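You operate a simulated robot arm through the tools that you are given. There is no shell and no other tool.

You are at the controls of a simulated robot arm. One attempt, no reset.

## Task
Put things in order on the packing bench top. At the end: the white refill (marked "SOAP") from the packing bench top stands on top of the blue plate; the red padlock from the packing bench top stands where the green ink pack stood; the teal wiping pad stands where the white refill stood; the green ink pack stands where the teal wiping pad stood; whatever was shut is shut again. Leave all else as you found it, and nothing knocked over.
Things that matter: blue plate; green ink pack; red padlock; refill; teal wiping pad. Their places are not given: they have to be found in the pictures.

Only the result counts: the job must be done as asked and must still hold three seconds after the hand-in. Knocking over, shifting, dropping, spilling or breaking anything else fails it.

## Robot
A 6-joint arm with a two-finger gripper, fixed in place. Base frame: the origin is on the floor under the middle of its stand, x ahead of it, y to its left, z up; the work surface is at about z = 800. Units: mm, rad, N and s.
With the tool pointing down near the work surface it reaches from about 100 to 700 mm from the base axis. Its first joint turns from -1.152 to 1.152 rad. Payload 2.45 kg.
Tool frame: the origin (TCP) lies between the finger pads and is the grasp point; the fingertips stand 30 mm ahead of it; z points along the fingers, y is the line along which they close. The gripper opens to 106 mm; its body begins 79 mm behind the TCP.
Orientation is that of the tool frame in the base frame, as a unit quaternion [x, y, z, w]. With the fingers straight down and closing along the base's y, the tool's x points along the base's -x, its y along +y and its z along -z.

## Interface
- The arm moves only by the tool arm_command. Its argument "steps" is a list of rows, each a list of 7 numbers: the shift along the tool's x, y, z in mm, then the turn, a rotation vector about the tool's x, y, z in rad, then the finger opening in mm, from 0 to 106. In form: [[dx, dy, dz, wx, wy, wz, gripper], ...]. A call has 1 to 20 rows; each row is the pose to reach, as a shift and turn from the pose commanded when the call began, along the tool's axes at that moment. Each row takes 0.2 s and may step no farther than 50 mm and 0.15 rad from the row before; otherwise, or with a gripper value out of range, the whole call is refused. A pose out of reach is approached as far as the arm can. The call stops where the force on the tool passes 40 N (or 10 N more than at its start, if that is more) or the arm is blocked; 0.2 s more then pass. Each finger travels about 153 mm/s and halts on what it meets, pressing with about 32 N; the grip force reading is that of the motor and also rises with nothing between the fingers. The clock runs only during rows and for 0.2 s after the last one: add rows that repeat a pose to give the fingers time. The reply holds the time, the measured pose of the TCP, the force on the tool along the base axes, the opening and the grip force, in the units named above and with some noise, with the torque about the TCP (base axes, N m) and any sound that the robot's microphone picked up, and new pictures: "pictures" is both (left out), scene, wrist or none.
- Cameras (640 x 400 px; columns grow to the right, rows downward): "scene" is fixed at [70.9, 425.5, 1404.6]; the picture's right is [-0.62, -0.79, 0.00], its down [-0.46, 0.36, -0.81] and it looks along [0.64, -0.50, -0.58] (base axes); focal length 320 px, centre (320, 200). "wrist" rides on the gripper at [76, -2, -106] in the tool frame; the picture's right is [0.02, 1.00, 0.00], its down [-0.78, 0.02, -0.62] and it looks along [-0.62, 0.01, 0.78] (tool axes); focal length 247 px, centre (320, 200).
- locate(camera, pixels): for up to 12 pixels [column, row] of the newest picture of that camera ("zoom" is the newest enlarged one), the place [x, y, z] in the base frame of the surface seen there, good to about 3 mm. It takes no simulated time.
- close_up(camera, box): a new picture of the part [left, top, right, bottom] of that camera's present view, enlarged. It takes no simulated time.
- hand_in(): hands the job in; it is judged then, once.

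Open the gripper and draw the arm clear of the work before you hand the job in, unless the task says otherwise.

The tools are called after "Emit:" as a command line: name --pt "numbers of a row" for each row, then --argument value for the rest, lists and objects as JSON in quotes. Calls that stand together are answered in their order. arm_command: Moves the arm, as the interface text tells. Its arguments: {"type":"object","properties":{"steps":{"type":"array","items":{"type":"array","items":{"type":"number"}}},"pictures":{"type":"string","enum":["both","scene","wrist","none"]}},"required":["steps"]} The other tools are called the same way: locate (camera, pixels) gives the place of the surface under pixels of a picture; close_up (camera, box) takes an enlarged picture of a part of a camera's view; hand_in () hands the job in.

At the start:

```text
time: 0.0
ee_pos: [419.7, 40.4, 1154.2]
tcp_rot: [0.002, 1.0, 0.0, -0.001]
ft_force: [0.5, 0.0, 0.3]
torque: [-0.01, 0.0, 0.0]
gripper_width: 105.9
grip_force: 0.1
```

scene: 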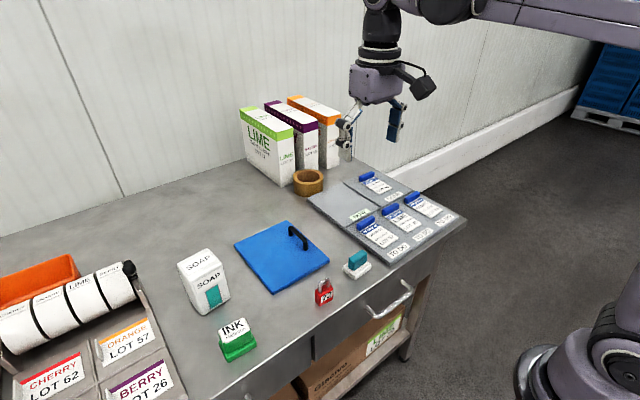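
wrist: 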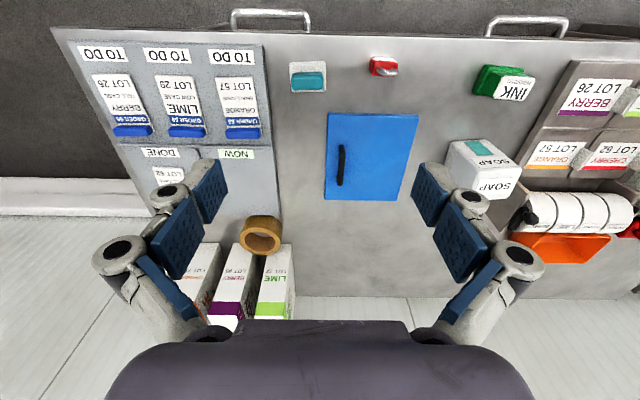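

I begin by looking closely at the items: blue plate around (282,255), refill (203,280), ink pack (237,340), padlock (324,290), teal pad (356,264) in the scene picture.

Emit:
close_up --camera "scene" --box '[160, 200, 400, 370]'

Emit:
close_up --camera "wrist" --box '[270, 40, 560, 220]'

Emit:
close_up --camera "scene" --box '[220, 80, 480, 270]'

Emit:
close_up --camera "scene" --box '[0, 220, 260, 400]'

```text
2.35 times, centred on (280, 285) of scene
```

zoom: 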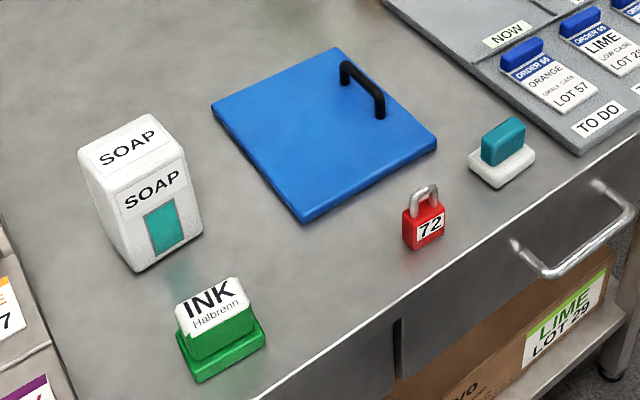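

```text
2.21 times, centred on (415, 130) of wrist
```

zoom: 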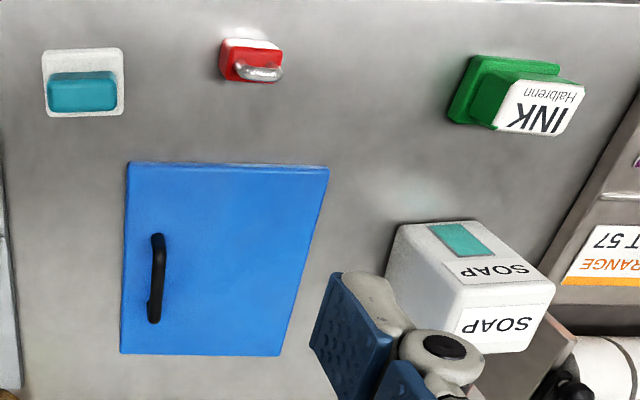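

```text
2.11 times, centred on (350, 175) of scene
```

zoom: 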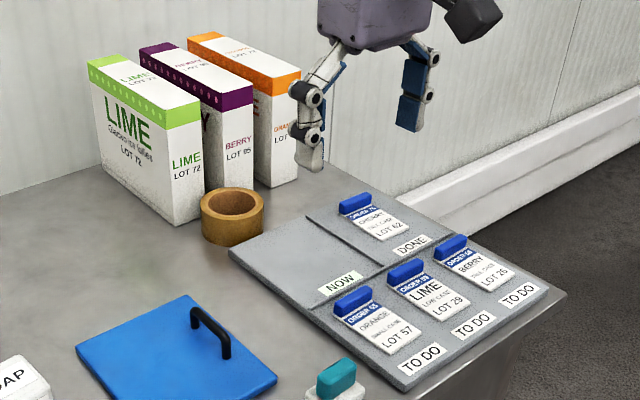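

```text
2.22 times, centred on (130, 310) of scene
```

zoom: 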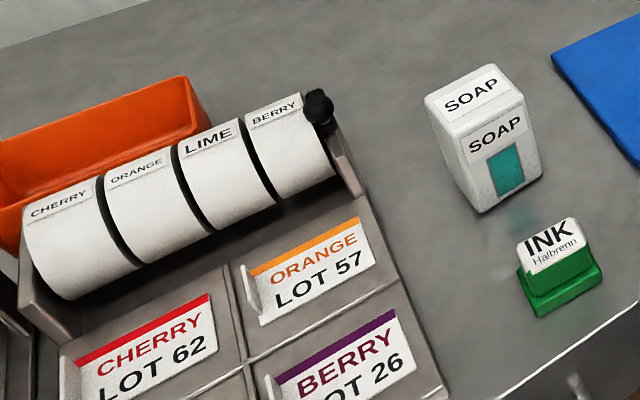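

Nothing seems to need opening; the chain is refill → plate, pad → refill's place, ink → pad's place, padlock → ink's place. I measure the items' surfaces with locate.

Emit:
close_up --camera "scene" --box '[160, 200, 400, 370]'

Emit:
locate --camera "zoom" --pixels '[[212, 105], [335, 50], [434, 145], [305, 218], [300, 130], [270, 250], [345, 66], [380, 115], [350, 280], [250, 70]]'

Emit:
locate --camera "zoom" --pixels '[[82, 152], [150, 118], [182, 150], [110, 180], [137, 268], [200, 235], [112, 182], [130, 148]]'

Emit:
locate --camera "zoom" --pixels '[[180, 300], [237, 280], [246, 304], [190, 332], [210, 305], [198, 380], [264, 343], [180, 345], [265, 325]]'

Emit:
locate --camera "zoom" --pixels '[[405, 210], [415, 248], [443, 232], [425, 187], [410, 208], [440, 205], [430, 228], [470, 158], [500, 187], [534, 158], [505, 128], [500, 150]]'

```text
2.35 times, centred on (280, 285) of scene
```

zoom: 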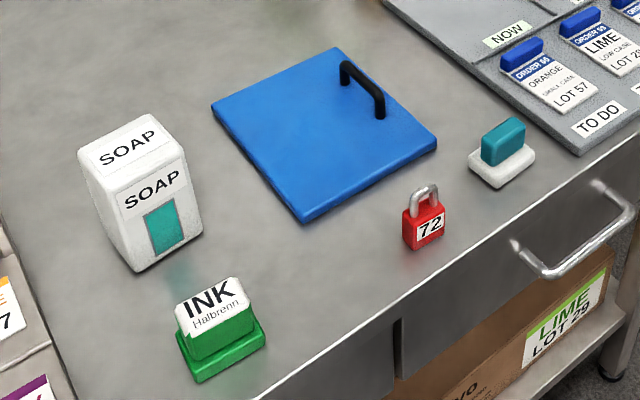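

```text
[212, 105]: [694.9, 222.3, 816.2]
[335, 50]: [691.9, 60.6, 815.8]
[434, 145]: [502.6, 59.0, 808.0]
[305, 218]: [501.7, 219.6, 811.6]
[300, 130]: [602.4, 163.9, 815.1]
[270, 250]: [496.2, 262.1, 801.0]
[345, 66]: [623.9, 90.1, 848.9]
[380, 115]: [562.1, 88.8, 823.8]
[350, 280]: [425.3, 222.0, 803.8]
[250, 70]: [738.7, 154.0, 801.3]
```

```text
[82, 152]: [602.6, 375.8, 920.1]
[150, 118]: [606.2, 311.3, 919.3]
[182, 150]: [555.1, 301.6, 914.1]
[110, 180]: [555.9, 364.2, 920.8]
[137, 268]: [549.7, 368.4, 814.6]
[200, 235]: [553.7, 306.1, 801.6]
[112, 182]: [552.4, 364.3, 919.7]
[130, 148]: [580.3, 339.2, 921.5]
```

```text
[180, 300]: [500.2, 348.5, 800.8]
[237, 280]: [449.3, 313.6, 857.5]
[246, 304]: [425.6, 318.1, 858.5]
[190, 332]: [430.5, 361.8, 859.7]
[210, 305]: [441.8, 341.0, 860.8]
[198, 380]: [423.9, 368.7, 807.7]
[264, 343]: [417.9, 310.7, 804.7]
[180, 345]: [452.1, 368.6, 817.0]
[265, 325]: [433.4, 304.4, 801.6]
```

```text
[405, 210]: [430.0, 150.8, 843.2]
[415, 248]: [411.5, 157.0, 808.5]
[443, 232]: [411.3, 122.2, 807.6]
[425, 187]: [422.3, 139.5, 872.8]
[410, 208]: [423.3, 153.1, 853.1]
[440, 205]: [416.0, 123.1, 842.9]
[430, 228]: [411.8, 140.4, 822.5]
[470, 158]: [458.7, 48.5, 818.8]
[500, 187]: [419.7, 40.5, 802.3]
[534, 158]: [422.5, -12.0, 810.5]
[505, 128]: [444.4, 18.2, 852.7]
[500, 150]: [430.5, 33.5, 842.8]
```

Refill spans about x 553–610, y 303–375, top z 920; plate top z≈815 at x 502–695, y 60–222. I check neighbours' clearance (label tray edge, cartons, card board).

Emit:
locate --camera "scene" --pixels '[[135, 285], [128, 265], [100, 275], [180, 385], [150, 320], [245, 110], [294, 130], [308, 195], [385, 262], [310, 200], [308, 172], [205, 262]]'

Emit:
locate --camera "wrist" --pixels '[[447, 145], [478, 139], [519, 165], [495, 197], [463, 190], [328, 113], [417, 114], [395, 200], [324, 198], [340, 150], [340, 182], [555, 60]]'

```text
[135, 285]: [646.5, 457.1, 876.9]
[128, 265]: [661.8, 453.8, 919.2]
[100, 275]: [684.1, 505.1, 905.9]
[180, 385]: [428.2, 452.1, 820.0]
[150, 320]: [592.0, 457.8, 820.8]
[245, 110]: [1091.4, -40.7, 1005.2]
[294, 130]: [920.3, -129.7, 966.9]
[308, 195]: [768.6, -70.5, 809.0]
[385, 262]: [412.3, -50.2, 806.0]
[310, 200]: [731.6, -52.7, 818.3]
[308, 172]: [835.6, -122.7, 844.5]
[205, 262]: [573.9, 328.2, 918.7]
```

```text
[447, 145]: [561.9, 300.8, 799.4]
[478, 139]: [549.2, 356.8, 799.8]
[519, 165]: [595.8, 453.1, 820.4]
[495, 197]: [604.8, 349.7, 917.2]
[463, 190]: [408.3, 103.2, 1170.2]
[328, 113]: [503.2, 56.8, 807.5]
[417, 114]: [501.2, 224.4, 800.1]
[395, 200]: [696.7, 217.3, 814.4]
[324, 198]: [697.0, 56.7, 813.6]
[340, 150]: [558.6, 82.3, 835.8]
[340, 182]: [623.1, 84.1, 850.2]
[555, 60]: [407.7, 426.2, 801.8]
```

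Tray edge is at y≈452, so there is room. I move above the refill with fingers open, staying high (z≈1020), for a close look.

Emit:
arm_command --pt "-20 37 17 0 0 0 106" --pt "-40 74 34 0 0 0 106" --pt "-60 111 51 0 0 0 106" --pt "-80 148 68 0 0 0 106" --pt "-100 186 85 0 0 0 106" --pt "-120 223 102 0 0 0 106" --pt "-140 260 119 0 0 0 106" --pt "-160 297 134 0 0 0 106" --pt "-160 297 134 0 0 0 106" --pictures "both"

```text
time: 2.0
ee_pos: [574.4, 333.2, 1017.8]
tcp_rot: [0.001, 1.0, 0.0, 0.001]
ft_force: [0.1, 0.8, -0.4]
torque: [0.01, 0.03, -0.03]
gripper_width: 105.9
grip_force: 0.1
out of reach, approached as far as the arm can: row 8, 9
```

scene: 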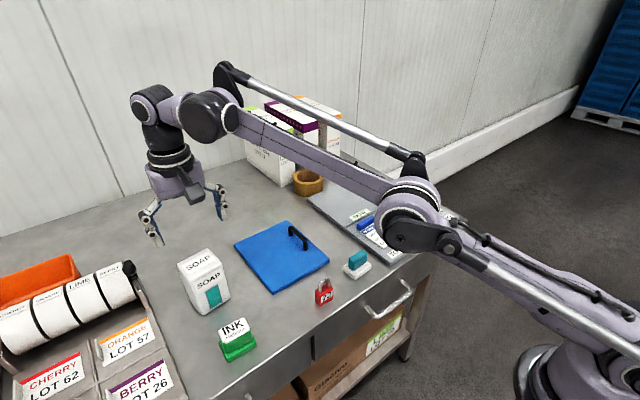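
wrist: 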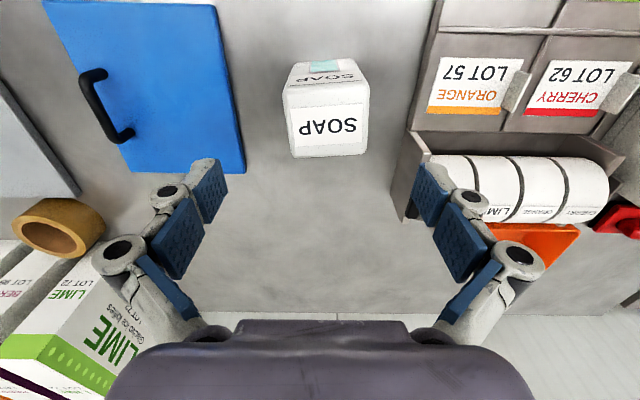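

At z 1018 the reach ended at x≈574. The refill's top face is at about (285–370, 100–158) in the wrist picture; I measure its corners.

Emit:
close_up --camera "wrist" --box '[260, 50, 400, 170]'

Emit:
locate --camera "wrist" --pixels '[[287, 100], [369, 98], [368, 150], [294, 153], [310, 156], [350, 155], [325, 125], [292, 66], [357, 64], [328, 106]]'

```text
3.33 times, centred on (330, 110) of wrist
```

zoom: 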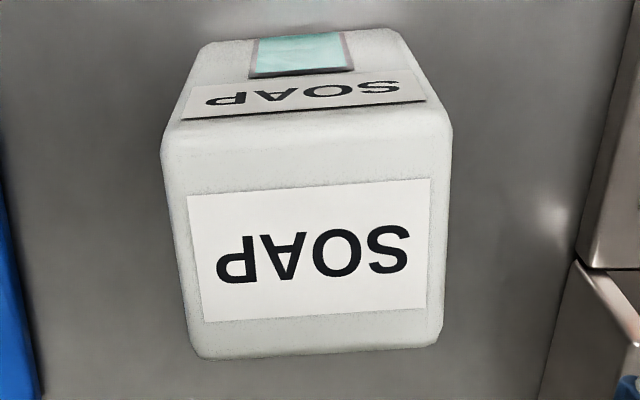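

```text
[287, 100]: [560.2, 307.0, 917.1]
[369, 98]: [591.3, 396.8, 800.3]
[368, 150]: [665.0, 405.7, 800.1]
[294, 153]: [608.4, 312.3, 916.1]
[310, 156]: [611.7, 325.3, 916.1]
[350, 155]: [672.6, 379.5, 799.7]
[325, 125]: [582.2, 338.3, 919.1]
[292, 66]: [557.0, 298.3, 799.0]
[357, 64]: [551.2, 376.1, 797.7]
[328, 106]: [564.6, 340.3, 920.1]
```

The refill's top corners work out to a centre of about (579, 338), roughly 68 mm in y by 56 mm in x, turned about 5° counter-clockwise. I lower a little, turn to match, and read the pose before descending around it.

Emit:
arm_command --pt "0 0 20 0 0 -0.045 106" --pt "0 0 45 0 0 -0.09 106" --pt "0 0 45 0 0 -0.09 106" --pictures "wrist"

```text
time: 2.8
ee_pos: [574.8, 333.4, 974.2]
tcp_rot: [-0.045, 0.999, 0.0, 0.001]
ft_force: [0.5, 0.0, -0.4]
torque: [-0.02, 0.04, -0.01]
gripper_width: 105.8
grip_force: 0.1
```

wrist: 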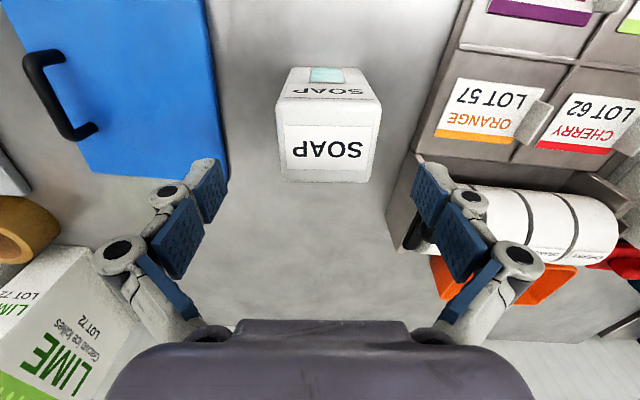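

The turn matches (the box's back edge is level at row 182); its centre lies at about tool (-3, +4). I shift and descend around it to z≈868.

Emit:
arm_command --pt "-2 4 10 0 0 0 106" --pt "-3 4 35 0 0 0 106" --pt "-3 4 60 0 0 0 106" --pt "-3 4 85 0 0 0 106" --pt "-3 4 106 0 0 0 106" --pt "-3 4 106 0 0 0 106" --pictures "both"

```text
time: 4.2
ee_pos: [578.8, 336.5, 865.1]
tcp_rot: [-0.044, 0.999, 0.0, 0.0]
ft_force: [0.1, -0.5, 0.1]
torque: [0.01, 0.0, -0.01]
gripper_width: 106.0
grip_force: 0.2
```

scene: 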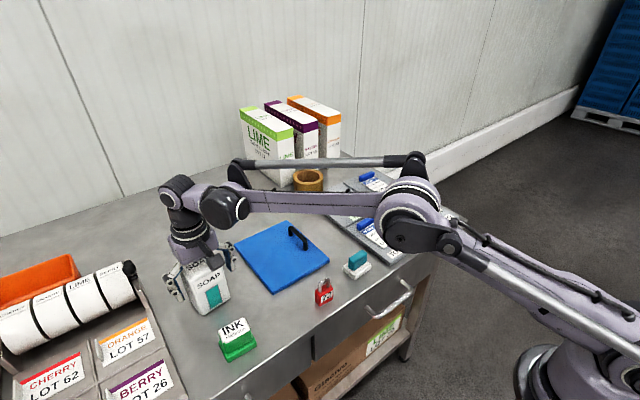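
wrist: 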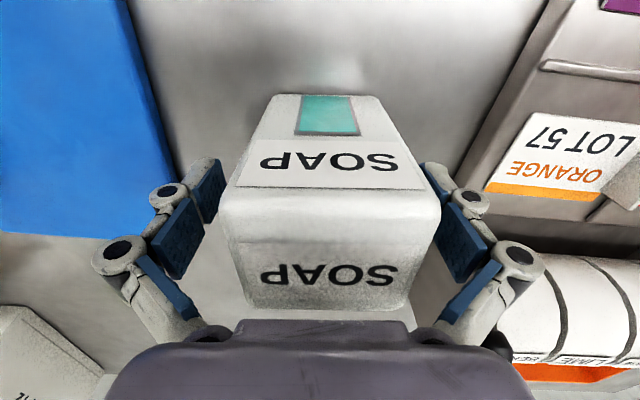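

The refill sits between the pads (columns 220–440), nearly centred. I close on it in place.

Emit:
arm_command --pt "0 1 0 0 0 0 90" --pt "0 1 0 0 0 0 75" --pt "0 1 0 0 0 0 66" --pt "0 1 0 0 0 0 55" --pt "0 1 0 0 0 0 50" --pictures "wrist"

```text
time: 5.4
ee_pos: [578.1, 339.9, 867.0]
tcp_rot: [-0.044, 0.999, -0.001, 0.0]
ft_force: [0.9, 3.3, 6.5]
torque: [0.6, -0.12, 0.07]
gripper_width: 71.6
grip_force: 32.7
```

wrist: 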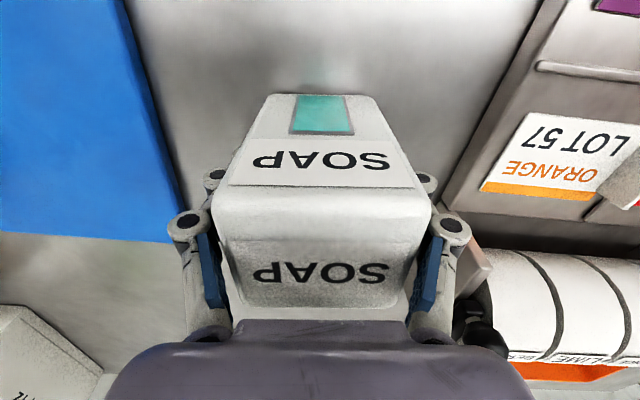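

Gripped at 71.6 mm with 32.7 N. I lift gently by 45 mm and check it holds.

Emit:
arm_command --pt "0 0 -8 0 0 0 50" --pt "0 0 -20 0 0 0 50" --pt "0 0 -32 0 0 0 50" --pt "0 0 -45 0 0 0 50" --pt "0 0 -45 0 0 0 50" --pictures "both"

```text
time: 6.6
ee_pos: [578.0, 338.7, 913.8]
tcp_rot: [-0.044, 0.999, 0.0, 0.001]
ft_force: [0.2, -0.2, -5.2]
torque: [0.01, 0.02, -0.01]
gripper_width: 71.7
grip_force: 31.8
```

scene: 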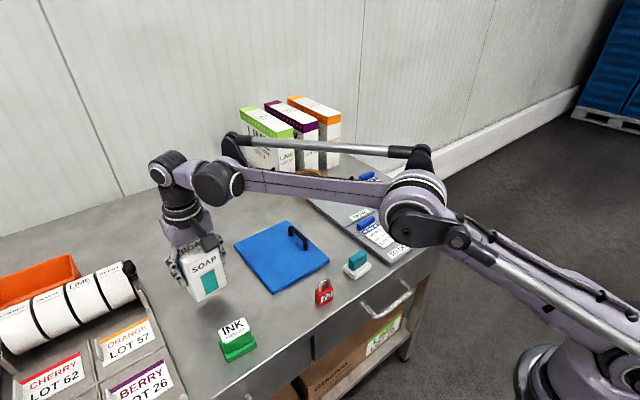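
wrist: 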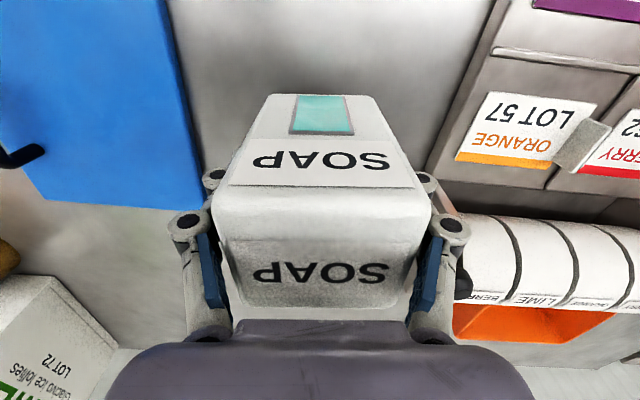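

The refill hangs steady (about 0.5 kg). I carry it over the plate toward (598, 170), turning it square, keeping the height.

Emit:
arm_command --pt "-1 -20 0 0 0 0.015 50" --pt "-2 -50 0 0 0 0.03 50" --pt "-3 -85 0 0 0 0.05 50" --pt "-4 -120 0 0 0 0.07 50" --pt "-5 -150 0 0 0 0.085 50" --pt "-5 -170 0 0 0 0.09 50" --pt "-5 -170 0 0 0 0.09 50" --pictures "both"

```text
time: 8.2
ee_pos: [599.7, 169.7, 912.3]
tcp_rot: [0.001, 1.0, 0.0, 0.001]
ft_force: [0.6, 2.3, -5.8]
torque: [-0.02, 0.03, 0.02]
gripper_width: 71.5
grip_force: 32.4
```

scene: 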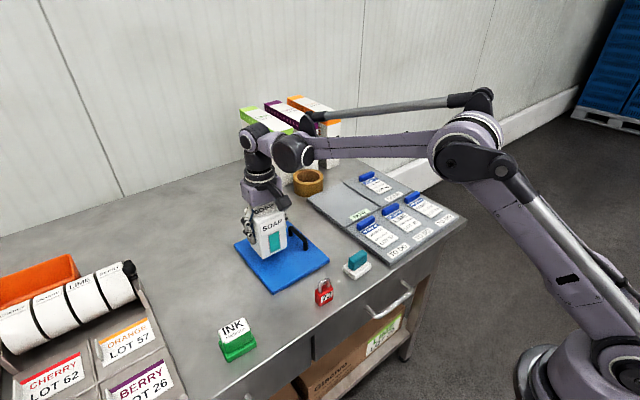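
wrist: 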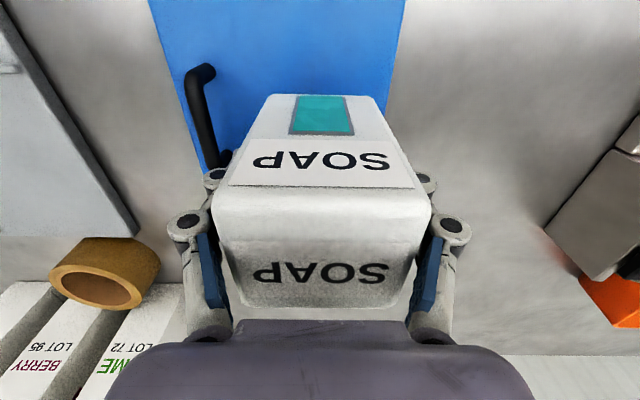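

The refill is over the plate at (600, 170), bottom near z 846. I lower about 29 mm and read the force.

Emit:
arm_command --pt "0 0 10 0 0 0 50" --pt "0 0 20 0 0 0 50" --pt "0 0 25 0 0 0 50" --pt "0 0 28 0 0 0 50" --pt "0 0 29 0 0 0 50" --pictures "none"

```text
time: 9.4
ee_pos: [598.1, 170.1, 884.2]
tcp_rot: [0.0, 1.0, 0.0, 0.0]
ft_force: [-0.1, -0.1, -5.3]
torque: [0.0, -0.01, -0.06]
gripper_width: 71.6
grip_force: 32.1
```

No contact yet (force still −5.3 N). I lower in 1 mm steps.

Emit:
arm_command --pt "0 0 1 0 0 0 50" --pt "0 0 1.5 0 0 0 50" --pt "0 0 2 0 0 0 50" --pictures "none"

```text
time: 10.2
ee_pos: [598.1, 170.2, 881.0]
tcp_rot: [0.001, 1.0, 0.0, 0.001]
ft_force: [-0.2, 0.5, -5.8]
torque: [-0.04, 0.06, 0.04]
gripper_width: 71.9
grip_force: 32.0
```

Emit:
arm_command --pt "0 0 0.7 0 0 0 50" --pt "0 0 1.2 0 0 0 50" --pictures "scene"

```text
time: 10.8
ee_pos: [598.7, 170.4, 881.1]
tcp_rot: [0.002, 1.0, -0.002, 0.0]
ft_force: [-2.4, -3.3, 9.7]
torque: [0.38, -0.14, 0.07]
gripper_width: 71.7
grip_force: 32.1
```

scene: 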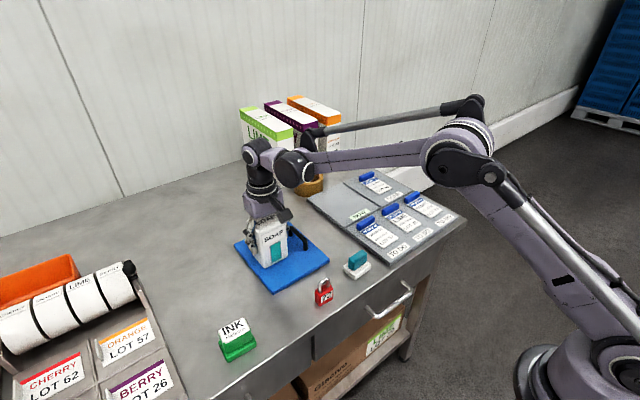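

Contact: the vertical force has risen to +9.7 N, so the refill rests on the plate. I open partly to 88 mm (keeping clear of the handle) and rise straight up.

Emit:
arm_command --pt "0 0 0 0 0 0 72" --pt "0 0 0 0 0 0 78" --pt "0 0 0 0 0 0 88" --pt "0 0 0 0 0 0 88" --pt "0 0 -15 0 0 0 88" --pt "0 0 -40 0 0 0 88" --pt "0 0 -80 0 0 0 88" --pt "0 0 -120 0 0 0 88" --pictures "both"

```text
time: 12.6
ee_pos: [598.1, 169.7, 1003.1]
tcp_rot: [0.001, 1.0, 0.0, 0.001]
ft_force: [-0.6, -0.2, 0.3]
torque: [-0.02, 0.02, -0.02]
gripper_width: 87.9
grip_force: 0.0
```

scene: 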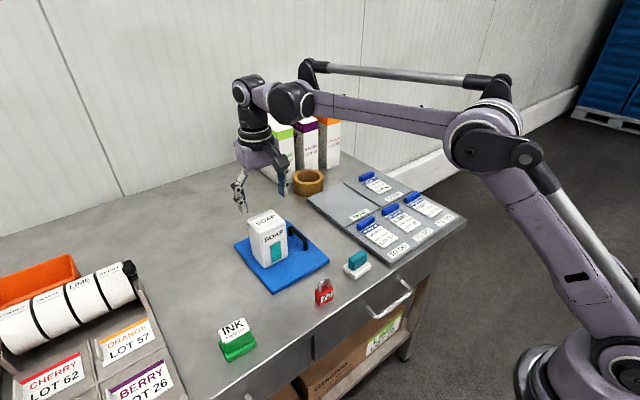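
wrist: 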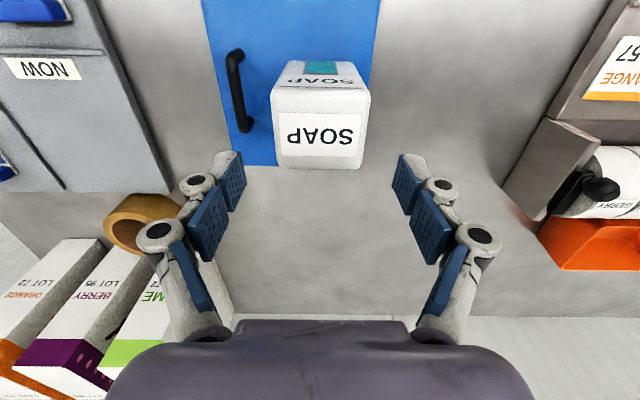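

The refill stands alone on the plate. Next I move above the teal pad near (440, 18) to view it from close, staying above the refill's top at the start.

Emit:
arm_command --pt "32 -30 -5 0 0 0 95" --pt "64 -61 -5 0 0 0 106" --pt "96 -91 0 0 0 0 106" --pt "128 -122 15 0 0 0 106" --pt "158 -152 35 0 0 0 106" --pt "158 -152 60 0 0 0 106" --pt "158 -152 60 0 0 0 106" --pictures "both"

```text
time: 14.2
ee_pos: [440.0, 17.4, 939.1]
tcp_rot: [0.001, 1.0, 0.0, 0.002]
ft_force: [-0.2, -0.7, -0.2]
torque: [0.05, 0.03, -0.01]
gripper_width: 105.8
grip_force: 0.0
```

scene: 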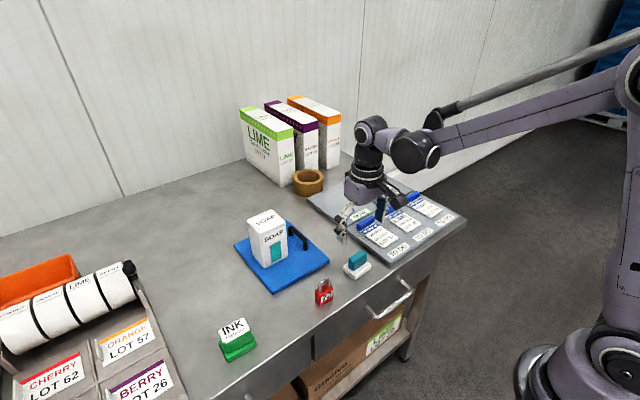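
wrist: 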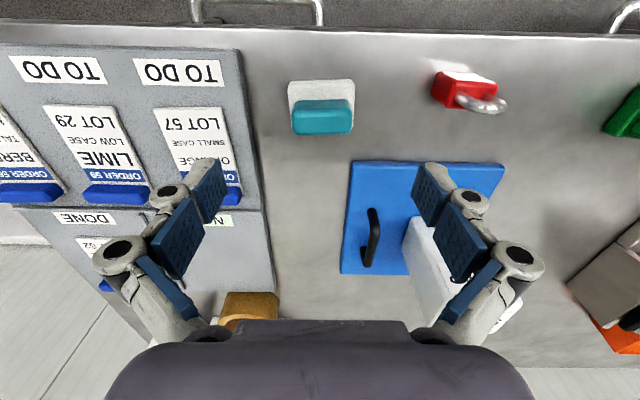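

The pad is at (320,105) in the wrist picture, with the card board's edge close at its left. I take a close-up and measure the pad and board edges.

Emit:
close_up --camera "wrist" --box '[240, 60, 400, 160]'

Emit:
locate --camera "zoom" --pixels '[[195, 85], [452, 80], [455, 200], [205, 190], [210, 285], [445, 280], [330, 230], [330, 120], [60, 200], [20, 200], [208, 250], [440, 170]]'

Emit:
locate --camera "wrist" --pixels '[[250, 120], [238, 80], [242, 50], [260, 180], [232, 192], [270, 280], [200, 140]]'

```text
4.00 times, centred on (320, 110) of wrist
```

zoom: 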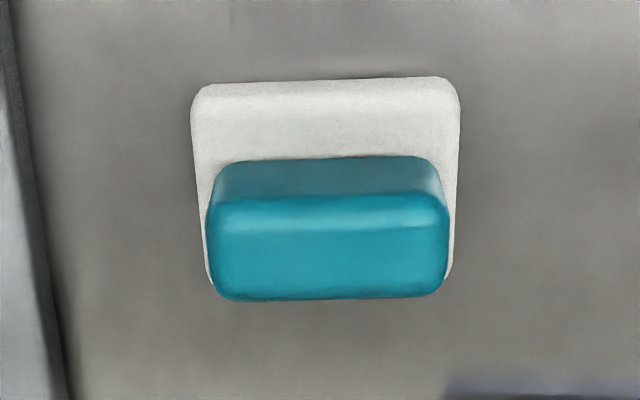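

```text
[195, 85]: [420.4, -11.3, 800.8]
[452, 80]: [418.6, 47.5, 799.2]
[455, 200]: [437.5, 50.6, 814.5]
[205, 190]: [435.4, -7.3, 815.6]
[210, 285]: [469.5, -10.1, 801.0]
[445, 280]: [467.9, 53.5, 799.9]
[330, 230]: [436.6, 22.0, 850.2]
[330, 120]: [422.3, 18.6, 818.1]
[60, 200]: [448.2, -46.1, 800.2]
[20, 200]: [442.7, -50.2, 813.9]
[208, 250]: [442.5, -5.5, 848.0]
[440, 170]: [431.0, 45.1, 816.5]
```

```text
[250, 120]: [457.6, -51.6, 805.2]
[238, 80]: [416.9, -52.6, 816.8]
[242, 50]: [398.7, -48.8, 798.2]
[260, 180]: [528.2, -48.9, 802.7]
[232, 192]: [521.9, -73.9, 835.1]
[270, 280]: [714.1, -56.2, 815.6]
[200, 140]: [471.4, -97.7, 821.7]
```

The pad's teal block spans y −6…43, x 429–449, top z≈851, over a base with top z≈817. I grip the teal block along y: opening 80, TCP to z≈854 so the tips stay above base and board.

Emit:
arm_command --pt "1 0 15 0 0 0 95" --pt "1 0 35 0 0 0 80" --pt "1 0 55 0 0 0 80" --pt "1 0 72 0 0 0 80" --pt "1 0 82 0 0 0 80" --pt "1 0 84 0 0 0 80" --pictures "both"

```text
time: 15.6
ee_pos: [438.2, 17.8, 856.8]
tcp_rot: [0.001, 1.0, 0.0, 0.001]
ft_force: [0.6, -0.7, 0.9]
torque: [0.0, 0.01, 0.0]
gripper_width: 80.1
grip_force: 0.0
```

scene: 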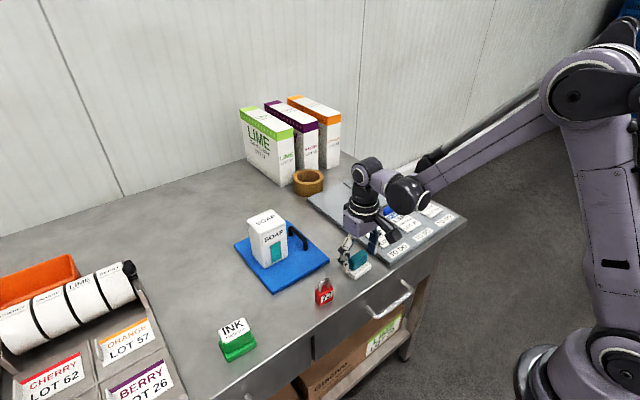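
wrist: 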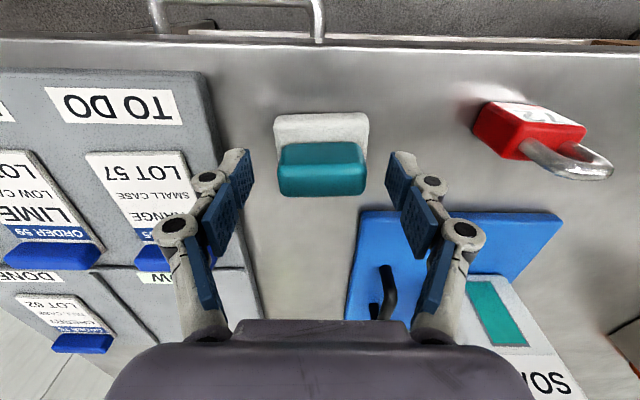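

The teal block (278–366, 143–195) lies centred between the finger tips. I lower 2 mm more and close on it.

Emit:
arm_command --pt "0 0 2 0 0 0 76" --pt "0 0 2 0 0 0 64" --pt "0 0 2 0 0 0 54" --pt "0 0 2 0 0 0 44" --pt "0 0 2 0 0 0 35" --pt "0 0 2 0 0 0 35" --pictures "wrist"

```text
time: 17.0
ee_pos: [439.2, 18.4, 855.2]
tcp_rot: [0.0, 1.0, 0.0, 0.0]
ft_force: [0.3, 0.1, 6.5]
torque: [0.02, -0.03, 0.09]
gripper_width: 49.0
grip_force: 31.3
```

wrist: 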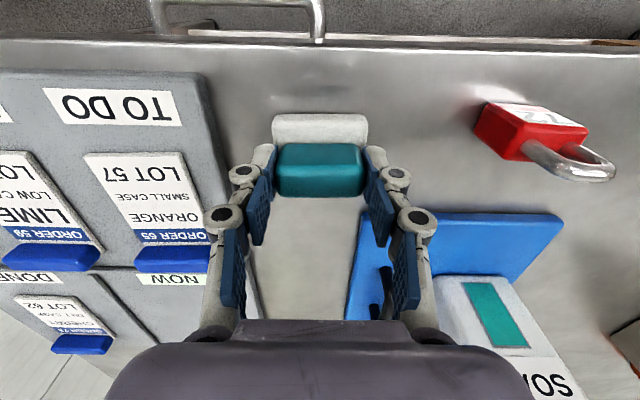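

Gripped at 49.0 mm. I lift it gently and check.

Emit:
arm_command --pt "0 0 -5 0 0 0 35" --pt "0 0 -20 0 0 0 35" --pt "0 0 -45 0 0 0 35" --pt "0 0 -75 0 0 0 35" --pt "0 0 -100 0 0 0 35" --pt "0 0 -100 0 0 0 35" --pictures "both"

```text
time: 18.4
ee_pos: [439.3, 18.4, 956.5]
tcp_rot: [0.0, 1.0, 0.0, 0.001]
ft_force: [0.1, -0.4, -0.9]
torque: [-0.01, 0.0, 0.02]
gripper_width: 49.1
grip_force: 32.0
```

scene: 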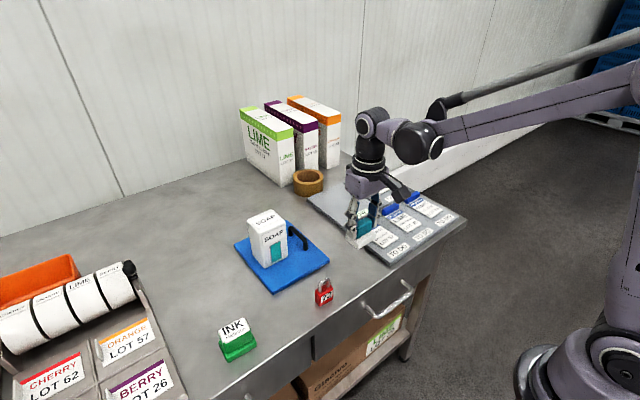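
wrist: 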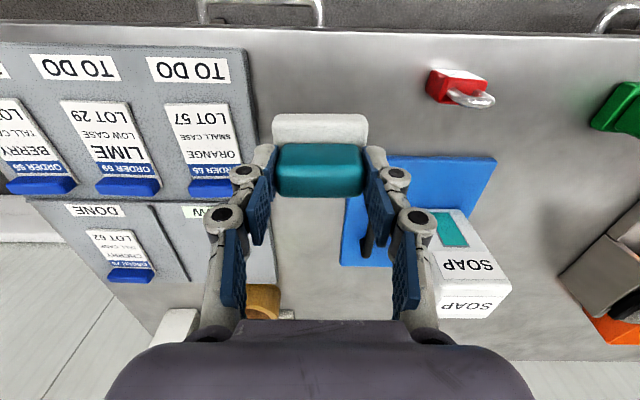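

The pad is held, bottom near z 900. I carry it at x≈480 (well in front of the refill) to y≈338, then forward to x≈578 while lowering a little.

Emit:
arm_command --pt "-4 25 0 0 0 0 35" --pt "-10 70 0 0 0 0 35" --pt "-16 115 0 0 0 0 35" --pt "-22 160 0 0 0 0 35" --pt "-28 205 0 0 0 0 35" --pt "-34 250 0 0 0 0 35" --pt "-40 295 0 0 0 0 35" --pt "-50 319 5 0 0 0 35" --pt "-90 320 20 0 0 0 35" --pt "-125 320 40 0 0 0 35" --pt "-139 320 50 0 0 0 35" --pt "-139 320 50 0 0 0 35" --pictures "both"

```text
time: 21.0
ee_pos: [579.2, 336.3, 904.5]
tcp_rot: [0.001, 1.0, 0.0, 0.001]
ft_force: [-0.1, -0.6, -0.3]
torque: [0.0, 0.02, 0.0]
gripper_width: 48.6
grip_force: 31.6
```

scene: 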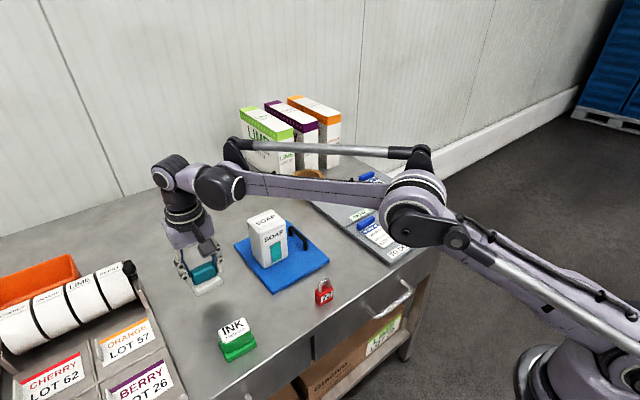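
wrist: 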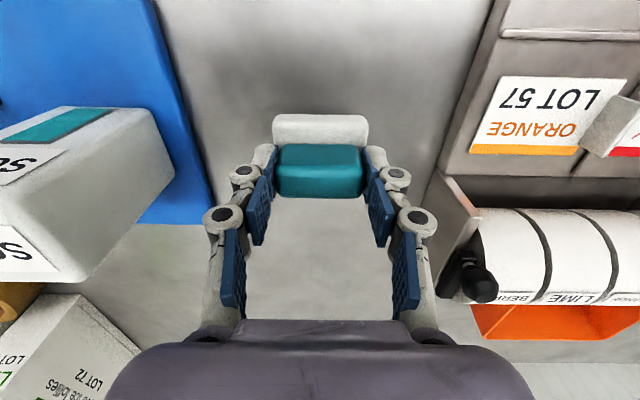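

The pad is above the refill's old spot. I lower toward contact (expected near TCP z≈855).

Emit:
arm_command --pt "0 0 20 0 0 0 35" --pt "0 0 35 0 0 0 35" --pt "0 0 44 0 0 0 35" --pt "0 0 46 0 0 0 35" --pictures "none"

```text
time: 22.0
ee_pos: [578.5, 338.0, 858.1]
tcp_rot: [0.001, 1.0, 0.0, 0.001]
ft_force: [0.0, -0.3, -0.5]
torque: [-0.01, -0.01, 0.0]
gripper_width: 49.0
grip_force: 32.3
```

Emit:
arm_command --pt "0 0 1 0 0 0 35" --pt "0 0 2 0 0 0 35" --pt "0 0 3 0 0 0 35" --pictures "none"

```text
time: 22.8
ee_pos: [578.9, 338.0, 857.0]
tcp_rot: [0.001, 1.0, 0.0, 0.001]
ft_force: [-0.4, -0.3, -0.5]
torque: [-0.01, 0.05, 0.0]
gripper_width: 48.9
grip_force: 31.7
```

No contact yet; I go down in further small steps.

Emit:
arm_command --pt "0 0 0.7 0 0 0 35" --pt "0 0 1.4 0 0 0 35" --pictures "wrist"

```text
time: 23.4
ee_pos: [579.2, 337.3, 854.2]
tcp_rot: [0.001, 1.0, 0.0, 0.001]
ft_force: [0.3, 0.9, 5.7]
torque: [0.0, -0.03, 0.05]
gripper_width: 49.1
grip_force: 32.1
```

wrist: 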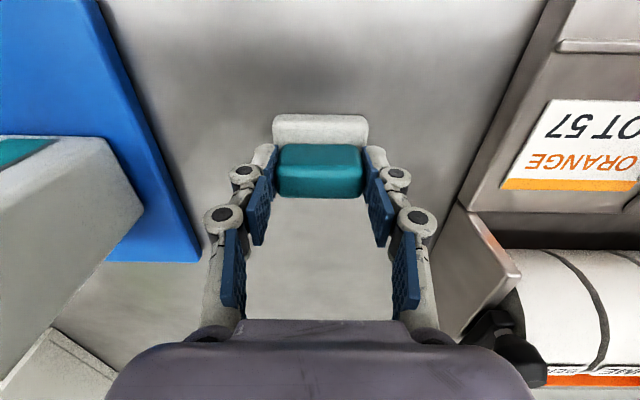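

Contact shows (+5.7 N, like when it was first gripped). I open to 75 mm and rise straight up.

Emit:
arm_command --pt "0 0 0 0 0 0 50" --pt "0 0 0 0 0 0 60" --pt "0 0 0 0 0 0 75" --pt "0 0 0 0 0 0 75" --pt "0 0 -15 0 0 0 75" --pt "0 0 -45 0 0 0 80" --pt "0 0 -85 0 0 0 80" --pt "0 0 -115 0 0 0 80" --pictures "both"

```text
time: 25.2
ee_pos: [578.7, 338.6, 969.5]
tcp_rot: [0.001, 1.0, 0.0, 0.0]
ft_force: [0.1, 0.2, -0.3]
torque: [-0.01, 0.02, 0.0]
gripper_width: 79.9
grip_force: 0.1
```

scene: 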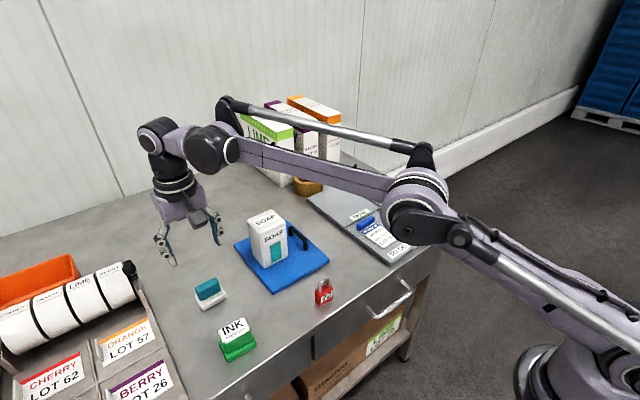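
wrist: 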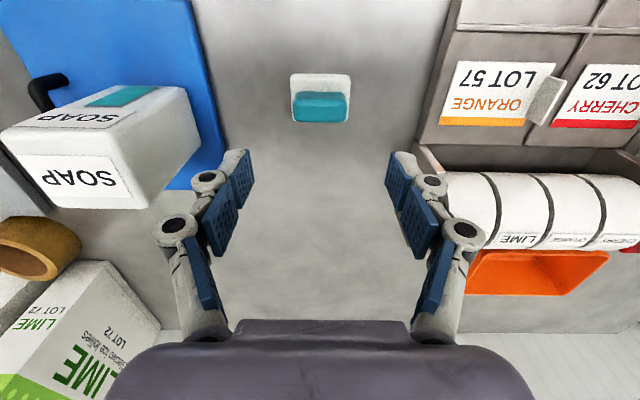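

The pad stands on the refill's old spot. Now I move back over the ink pack near (437, 340) to measure it.

Emit:
arm_command --pt "30 0 0 0 0 0 90" --pt "70 0 0 0 0 0 106" --pt "110 0 5 0 0 0 106" --pt "142 0 18 0 0 0 106" --pt "142 0 28 0 0 0 106" --pt "142 0 28 0 0 0 106" --pictures "both"

```text
time: 26.6
ee_pos: [435.6, 337.6, 941.5]
tcp_rot: [0.001, 1.0, 0.0, 0.001]
ft_force: [-0.7, 0.9, 0.2]
torque: [0.0, -0.01, 0.0]
gripper_width: 106.1
grip_force: 0.0
```

scene: 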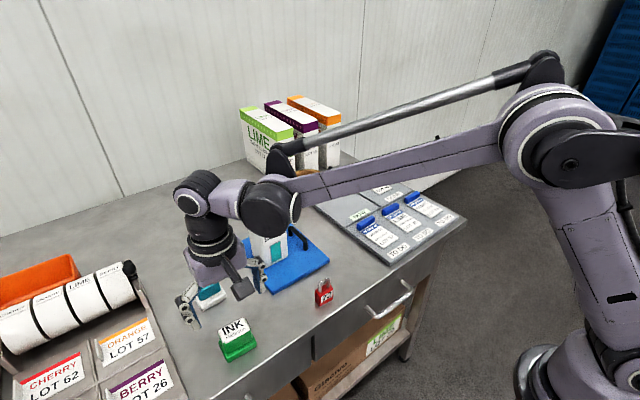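
wrist: 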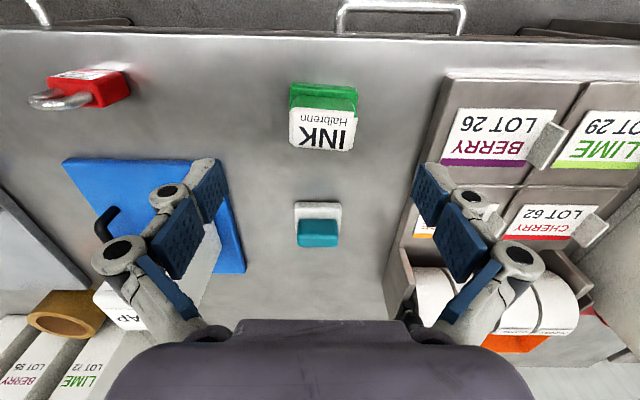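

The ink pack is at (323,115) in the wrist picture. I enlarge and measure it.

Emit:
close_up --camera "wrist" --box '[243, 65, 403, 165]'

Emit:
locate --camera "wrist" --pixels '[[293, 86], [354, 88], [290, 106], [357, 112], [291, 145], [350, 149], [322, 130], [292, 120], [355, 125], [322, 112], [322, 100]]'

```text
4.00 times, centred on (323, 115) of wrist
```

zoom: 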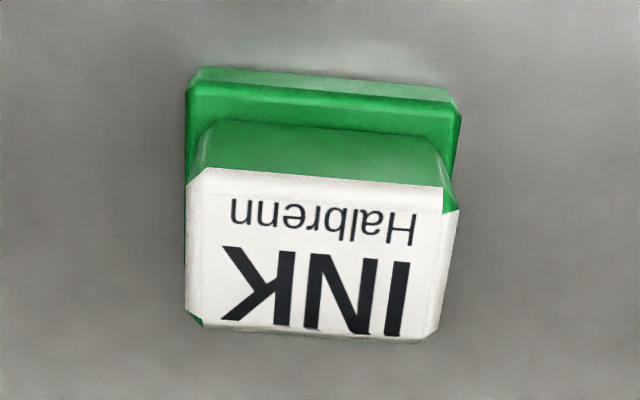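

```text
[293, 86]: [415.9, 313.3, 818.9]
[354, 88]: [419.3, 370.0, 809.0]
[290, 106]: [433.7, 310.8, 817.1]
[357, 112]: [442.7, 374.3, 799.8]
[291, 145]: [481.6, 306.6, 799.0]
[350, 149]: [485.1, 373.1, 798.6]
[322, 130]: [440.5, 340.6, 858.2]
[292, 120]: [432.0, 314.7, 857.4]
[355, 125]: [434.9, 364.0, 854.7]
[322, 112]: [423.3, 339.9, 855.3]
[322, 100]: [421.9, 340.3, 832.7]
```

The ink pack's block is centred about +3 mm in x and +1 mm in y from the TCP, turned about 3° clockwise, with top z≈858 and a flange up to z≈818. I turn to match and descend to TCP z≈854.5 around the upper block.

Emit:
arm_command --pt "-2 1 15 0 0 0.03 106" --pt "-3 1 40 0 0 0.055 100" --pt "-3 1 62 0 0 0.055 90" --pt "-3 1 80 0 0 0.055 85" --pt "-3 1 87 0 0 0.055 80" --pt "-3 1 87 0 0 0.055 80" --pictures "both"

```text
time: 28.0
ee_pos: [439.4, 339.0, 854.3]
tcp_rot: [0.028, 1.0, 0.0, 0.001]
ft_force: [-0.1, 0.3, -0.4]
torque: [-0.01, 0.01, 0.02]
gripper_width: 79.9
grip_force: 0.1
```

scene: 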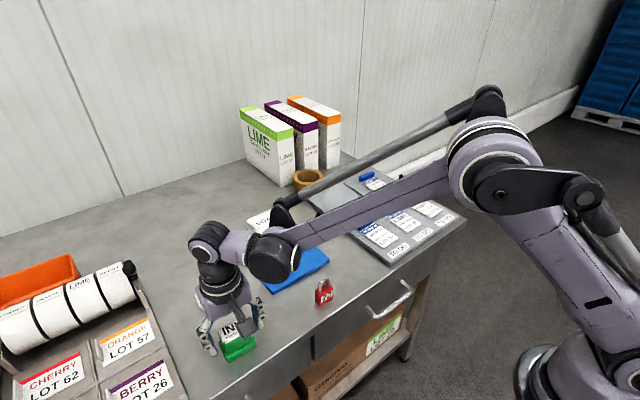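
wrist: 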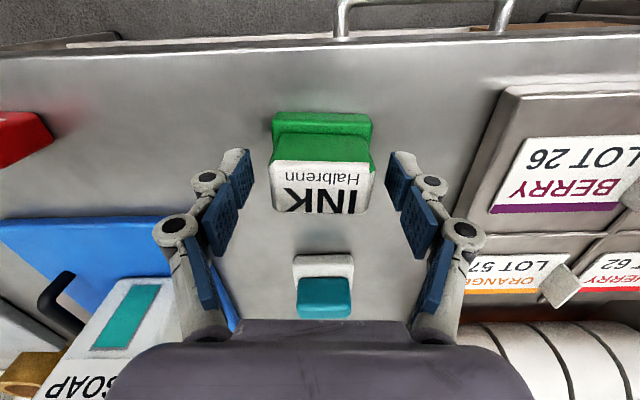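

The ink pack (268–374) is centred between the tips. I add a small turn to align with its edge and close.

Emit:
arm_command --pt "0 0 0 0 0 0.03 76" --pt "0 0 0 0 0 0.03 64" --pt "0 0 0 0 0 0.03 54" --pt "0 0 0 0 0 0.03 44" --pt "0 0 0 0 0 0.03 35" --pt "0 0 0 0 0 0.03 35" --pictures "wrist"

```text
time: 29.4
ee_pos: [440.0, 339.9, 854.3]
tcp_rot: [0.044, 0.999, -0.001, 0.0]
ft_force: [1.4, 2.5, 4.8]
torque: [0.01, -0.03, 0.05]
gripper_width: 53.5
grip_force: 31.9
```

wrist: 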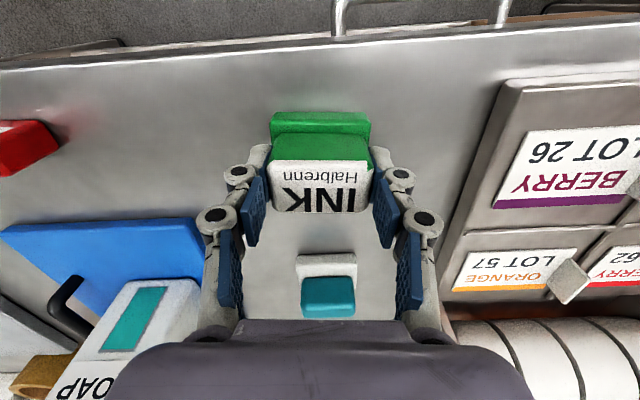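

Gripped at 53.5 mm. I lift it straight up about 100 mm.

Emit:
arm_command --pt "0 0 -5 0 0 0 35" --pt "0 0 -20 0 0 0 35" --pt "0 0 -45 0 0 0 35" --pt "0 0 -75 0 0 0 35" --pt "0 0 -100 0 0 0 35" --pt "0 0 -100 0 0 0 35" --pictures "both"

```text
time: 30.8
ee_pos: [438.9, 340.7, 954.4]
tcp_rot: [0.043, 0.999, 0.0, 0.001]
ft_force: [-0.8, 0.1, -2.3]
torque: [-0.02, -0.01, 0.01]
gripper_width: 53.6
grip_force: 32.4
```

scene: 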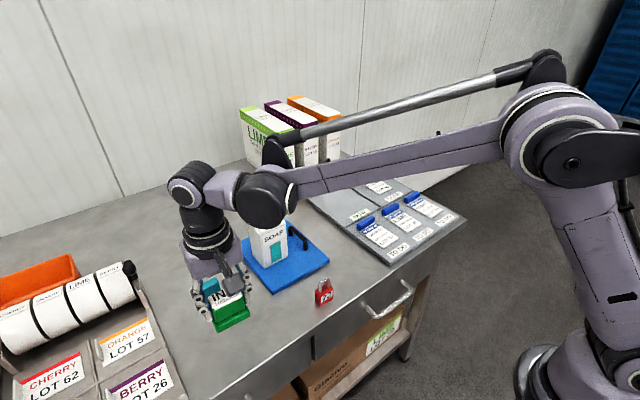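
wrist: 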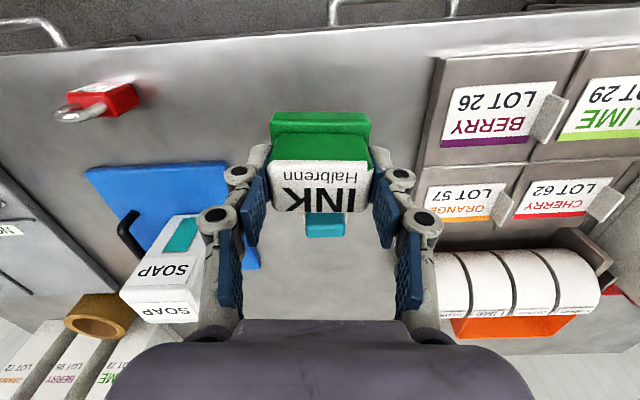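

The ink pack is held clear (bottom near z 900). I carry it along x≈439 to y≈18, turning it back square.

Emit:
arm_command --pt "-2 -22 0 0 0 -0.01 35" --pt "-5.5 -64 0 0 0 -0.02 35" --pt "-9.3 -108 0 0 0 -0.03 35" --pt "-13 -152 0 0 0 -0.045 35" --pt "-17 -196 0 0 0 -0.06 35" --pt "-20.7 -240 0 0 0 -0.07 35" --pt "-24.5 -284 0 0 0 -0.08 35" --pt "-27 -312 0 0 0 -0.085 35" --pt "-27.6 -320.6 0 0 0 -0.085 35" --pt "-27.6 -320.6 0 0 0 -0.085 35" --pictures "both"

```text
time: 33.0
ee_pos: [440.3, 18.8, 954.7]
tcp_rot: [0.001, 1.0, 0.0, 0.001]
ft_force: [0.9, 0.3, -1.4]
torque: [0.02, 0.01, -0.03]
gripper_width: 53.2
grip_force: 31.6
```

scene: 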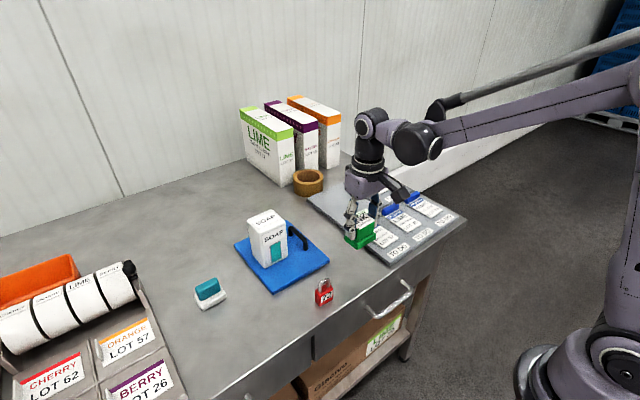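
wrist: 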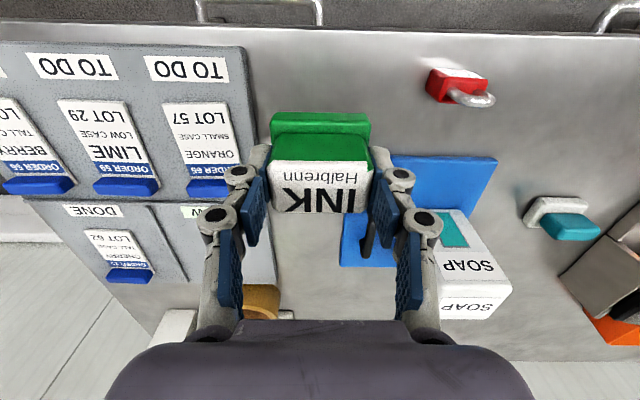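

I am above the pad's old place; I lower most of the way, contact expected near TCP z≈854.

Emit:
arm_command --pt "1 0 30 0 0 0 35" --pt "1 0 60 0 0 0 35" --pt "1 0 82 0 0 0 35" --pt "1 0 93 0 0 0 35" --pt "1 0 96 0 0 0 35" --pictures "none"

```text
time: 34.2
ee_pos: [439.3, 17.7, 857.8]
tcp_rot: [0.001, 1.0, -0.001, 0.0]
ft_force: [0.8, -0.2, -2.1]
torque: [0.02, 0.04, 0.01]
gripper_width: 53.4
grip_force: 32.2
```

Emit:
arm_command --pt "0 0 1.5 0 0 0 35" --pt "0 0 3 0 0 0 35" --pt "0 0 3.8 0 0 0 35" --pictures "none"

```text
time: 35.0
ee_pos: [437.8, 17.2, 854.3]
tcp_rot: [0.0, 1.0, 0.0, 0.001]
ft_force: [-0.1, 0.4, 11.0]
torque: [0.06, -0.07, 0.03]
gripper_width: 53.5
grip_force: 32.1
```

Contact (+11 N). I open to 76 mm and rise.

Emit:
arm_command --pt "0 0 0 0 0 0 55" --pt "0 0 0 0 0 0 65" --pt "0 0 0 0 0 0 76" --pt "0 0 0 0 0 0 76" --pt "0 0 -15 0 0 0 76" --pt "0 0 -45 0 0 0 80" --pt "0 0 -80 0 0 0 80" --pt "0 0 -90 0 0 0 80" --pictures "both"

```text
time: 36.8
ee_pos: [439.3, 17.8, 944.4]
tcp_rot: [0.001, 1.0, 0.0, 0.001]
ft_force: [0.7, -0.1, -0.4]
torque: [0.02, 0.0, 0.0]
gripper_width: 79.9
grip_force: 0.1
```

scene: 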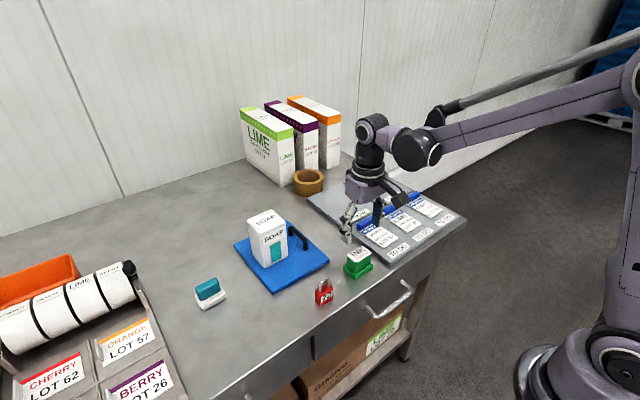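
wrist: 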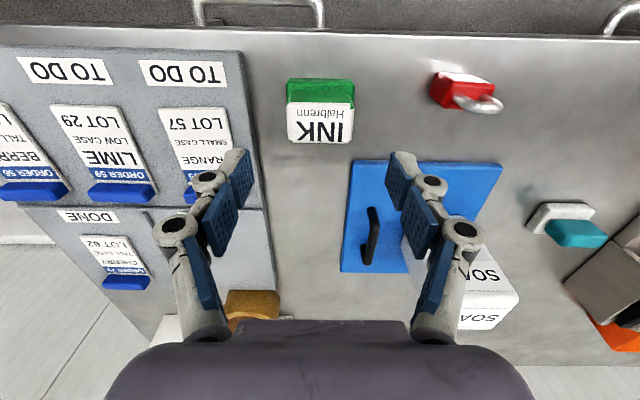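

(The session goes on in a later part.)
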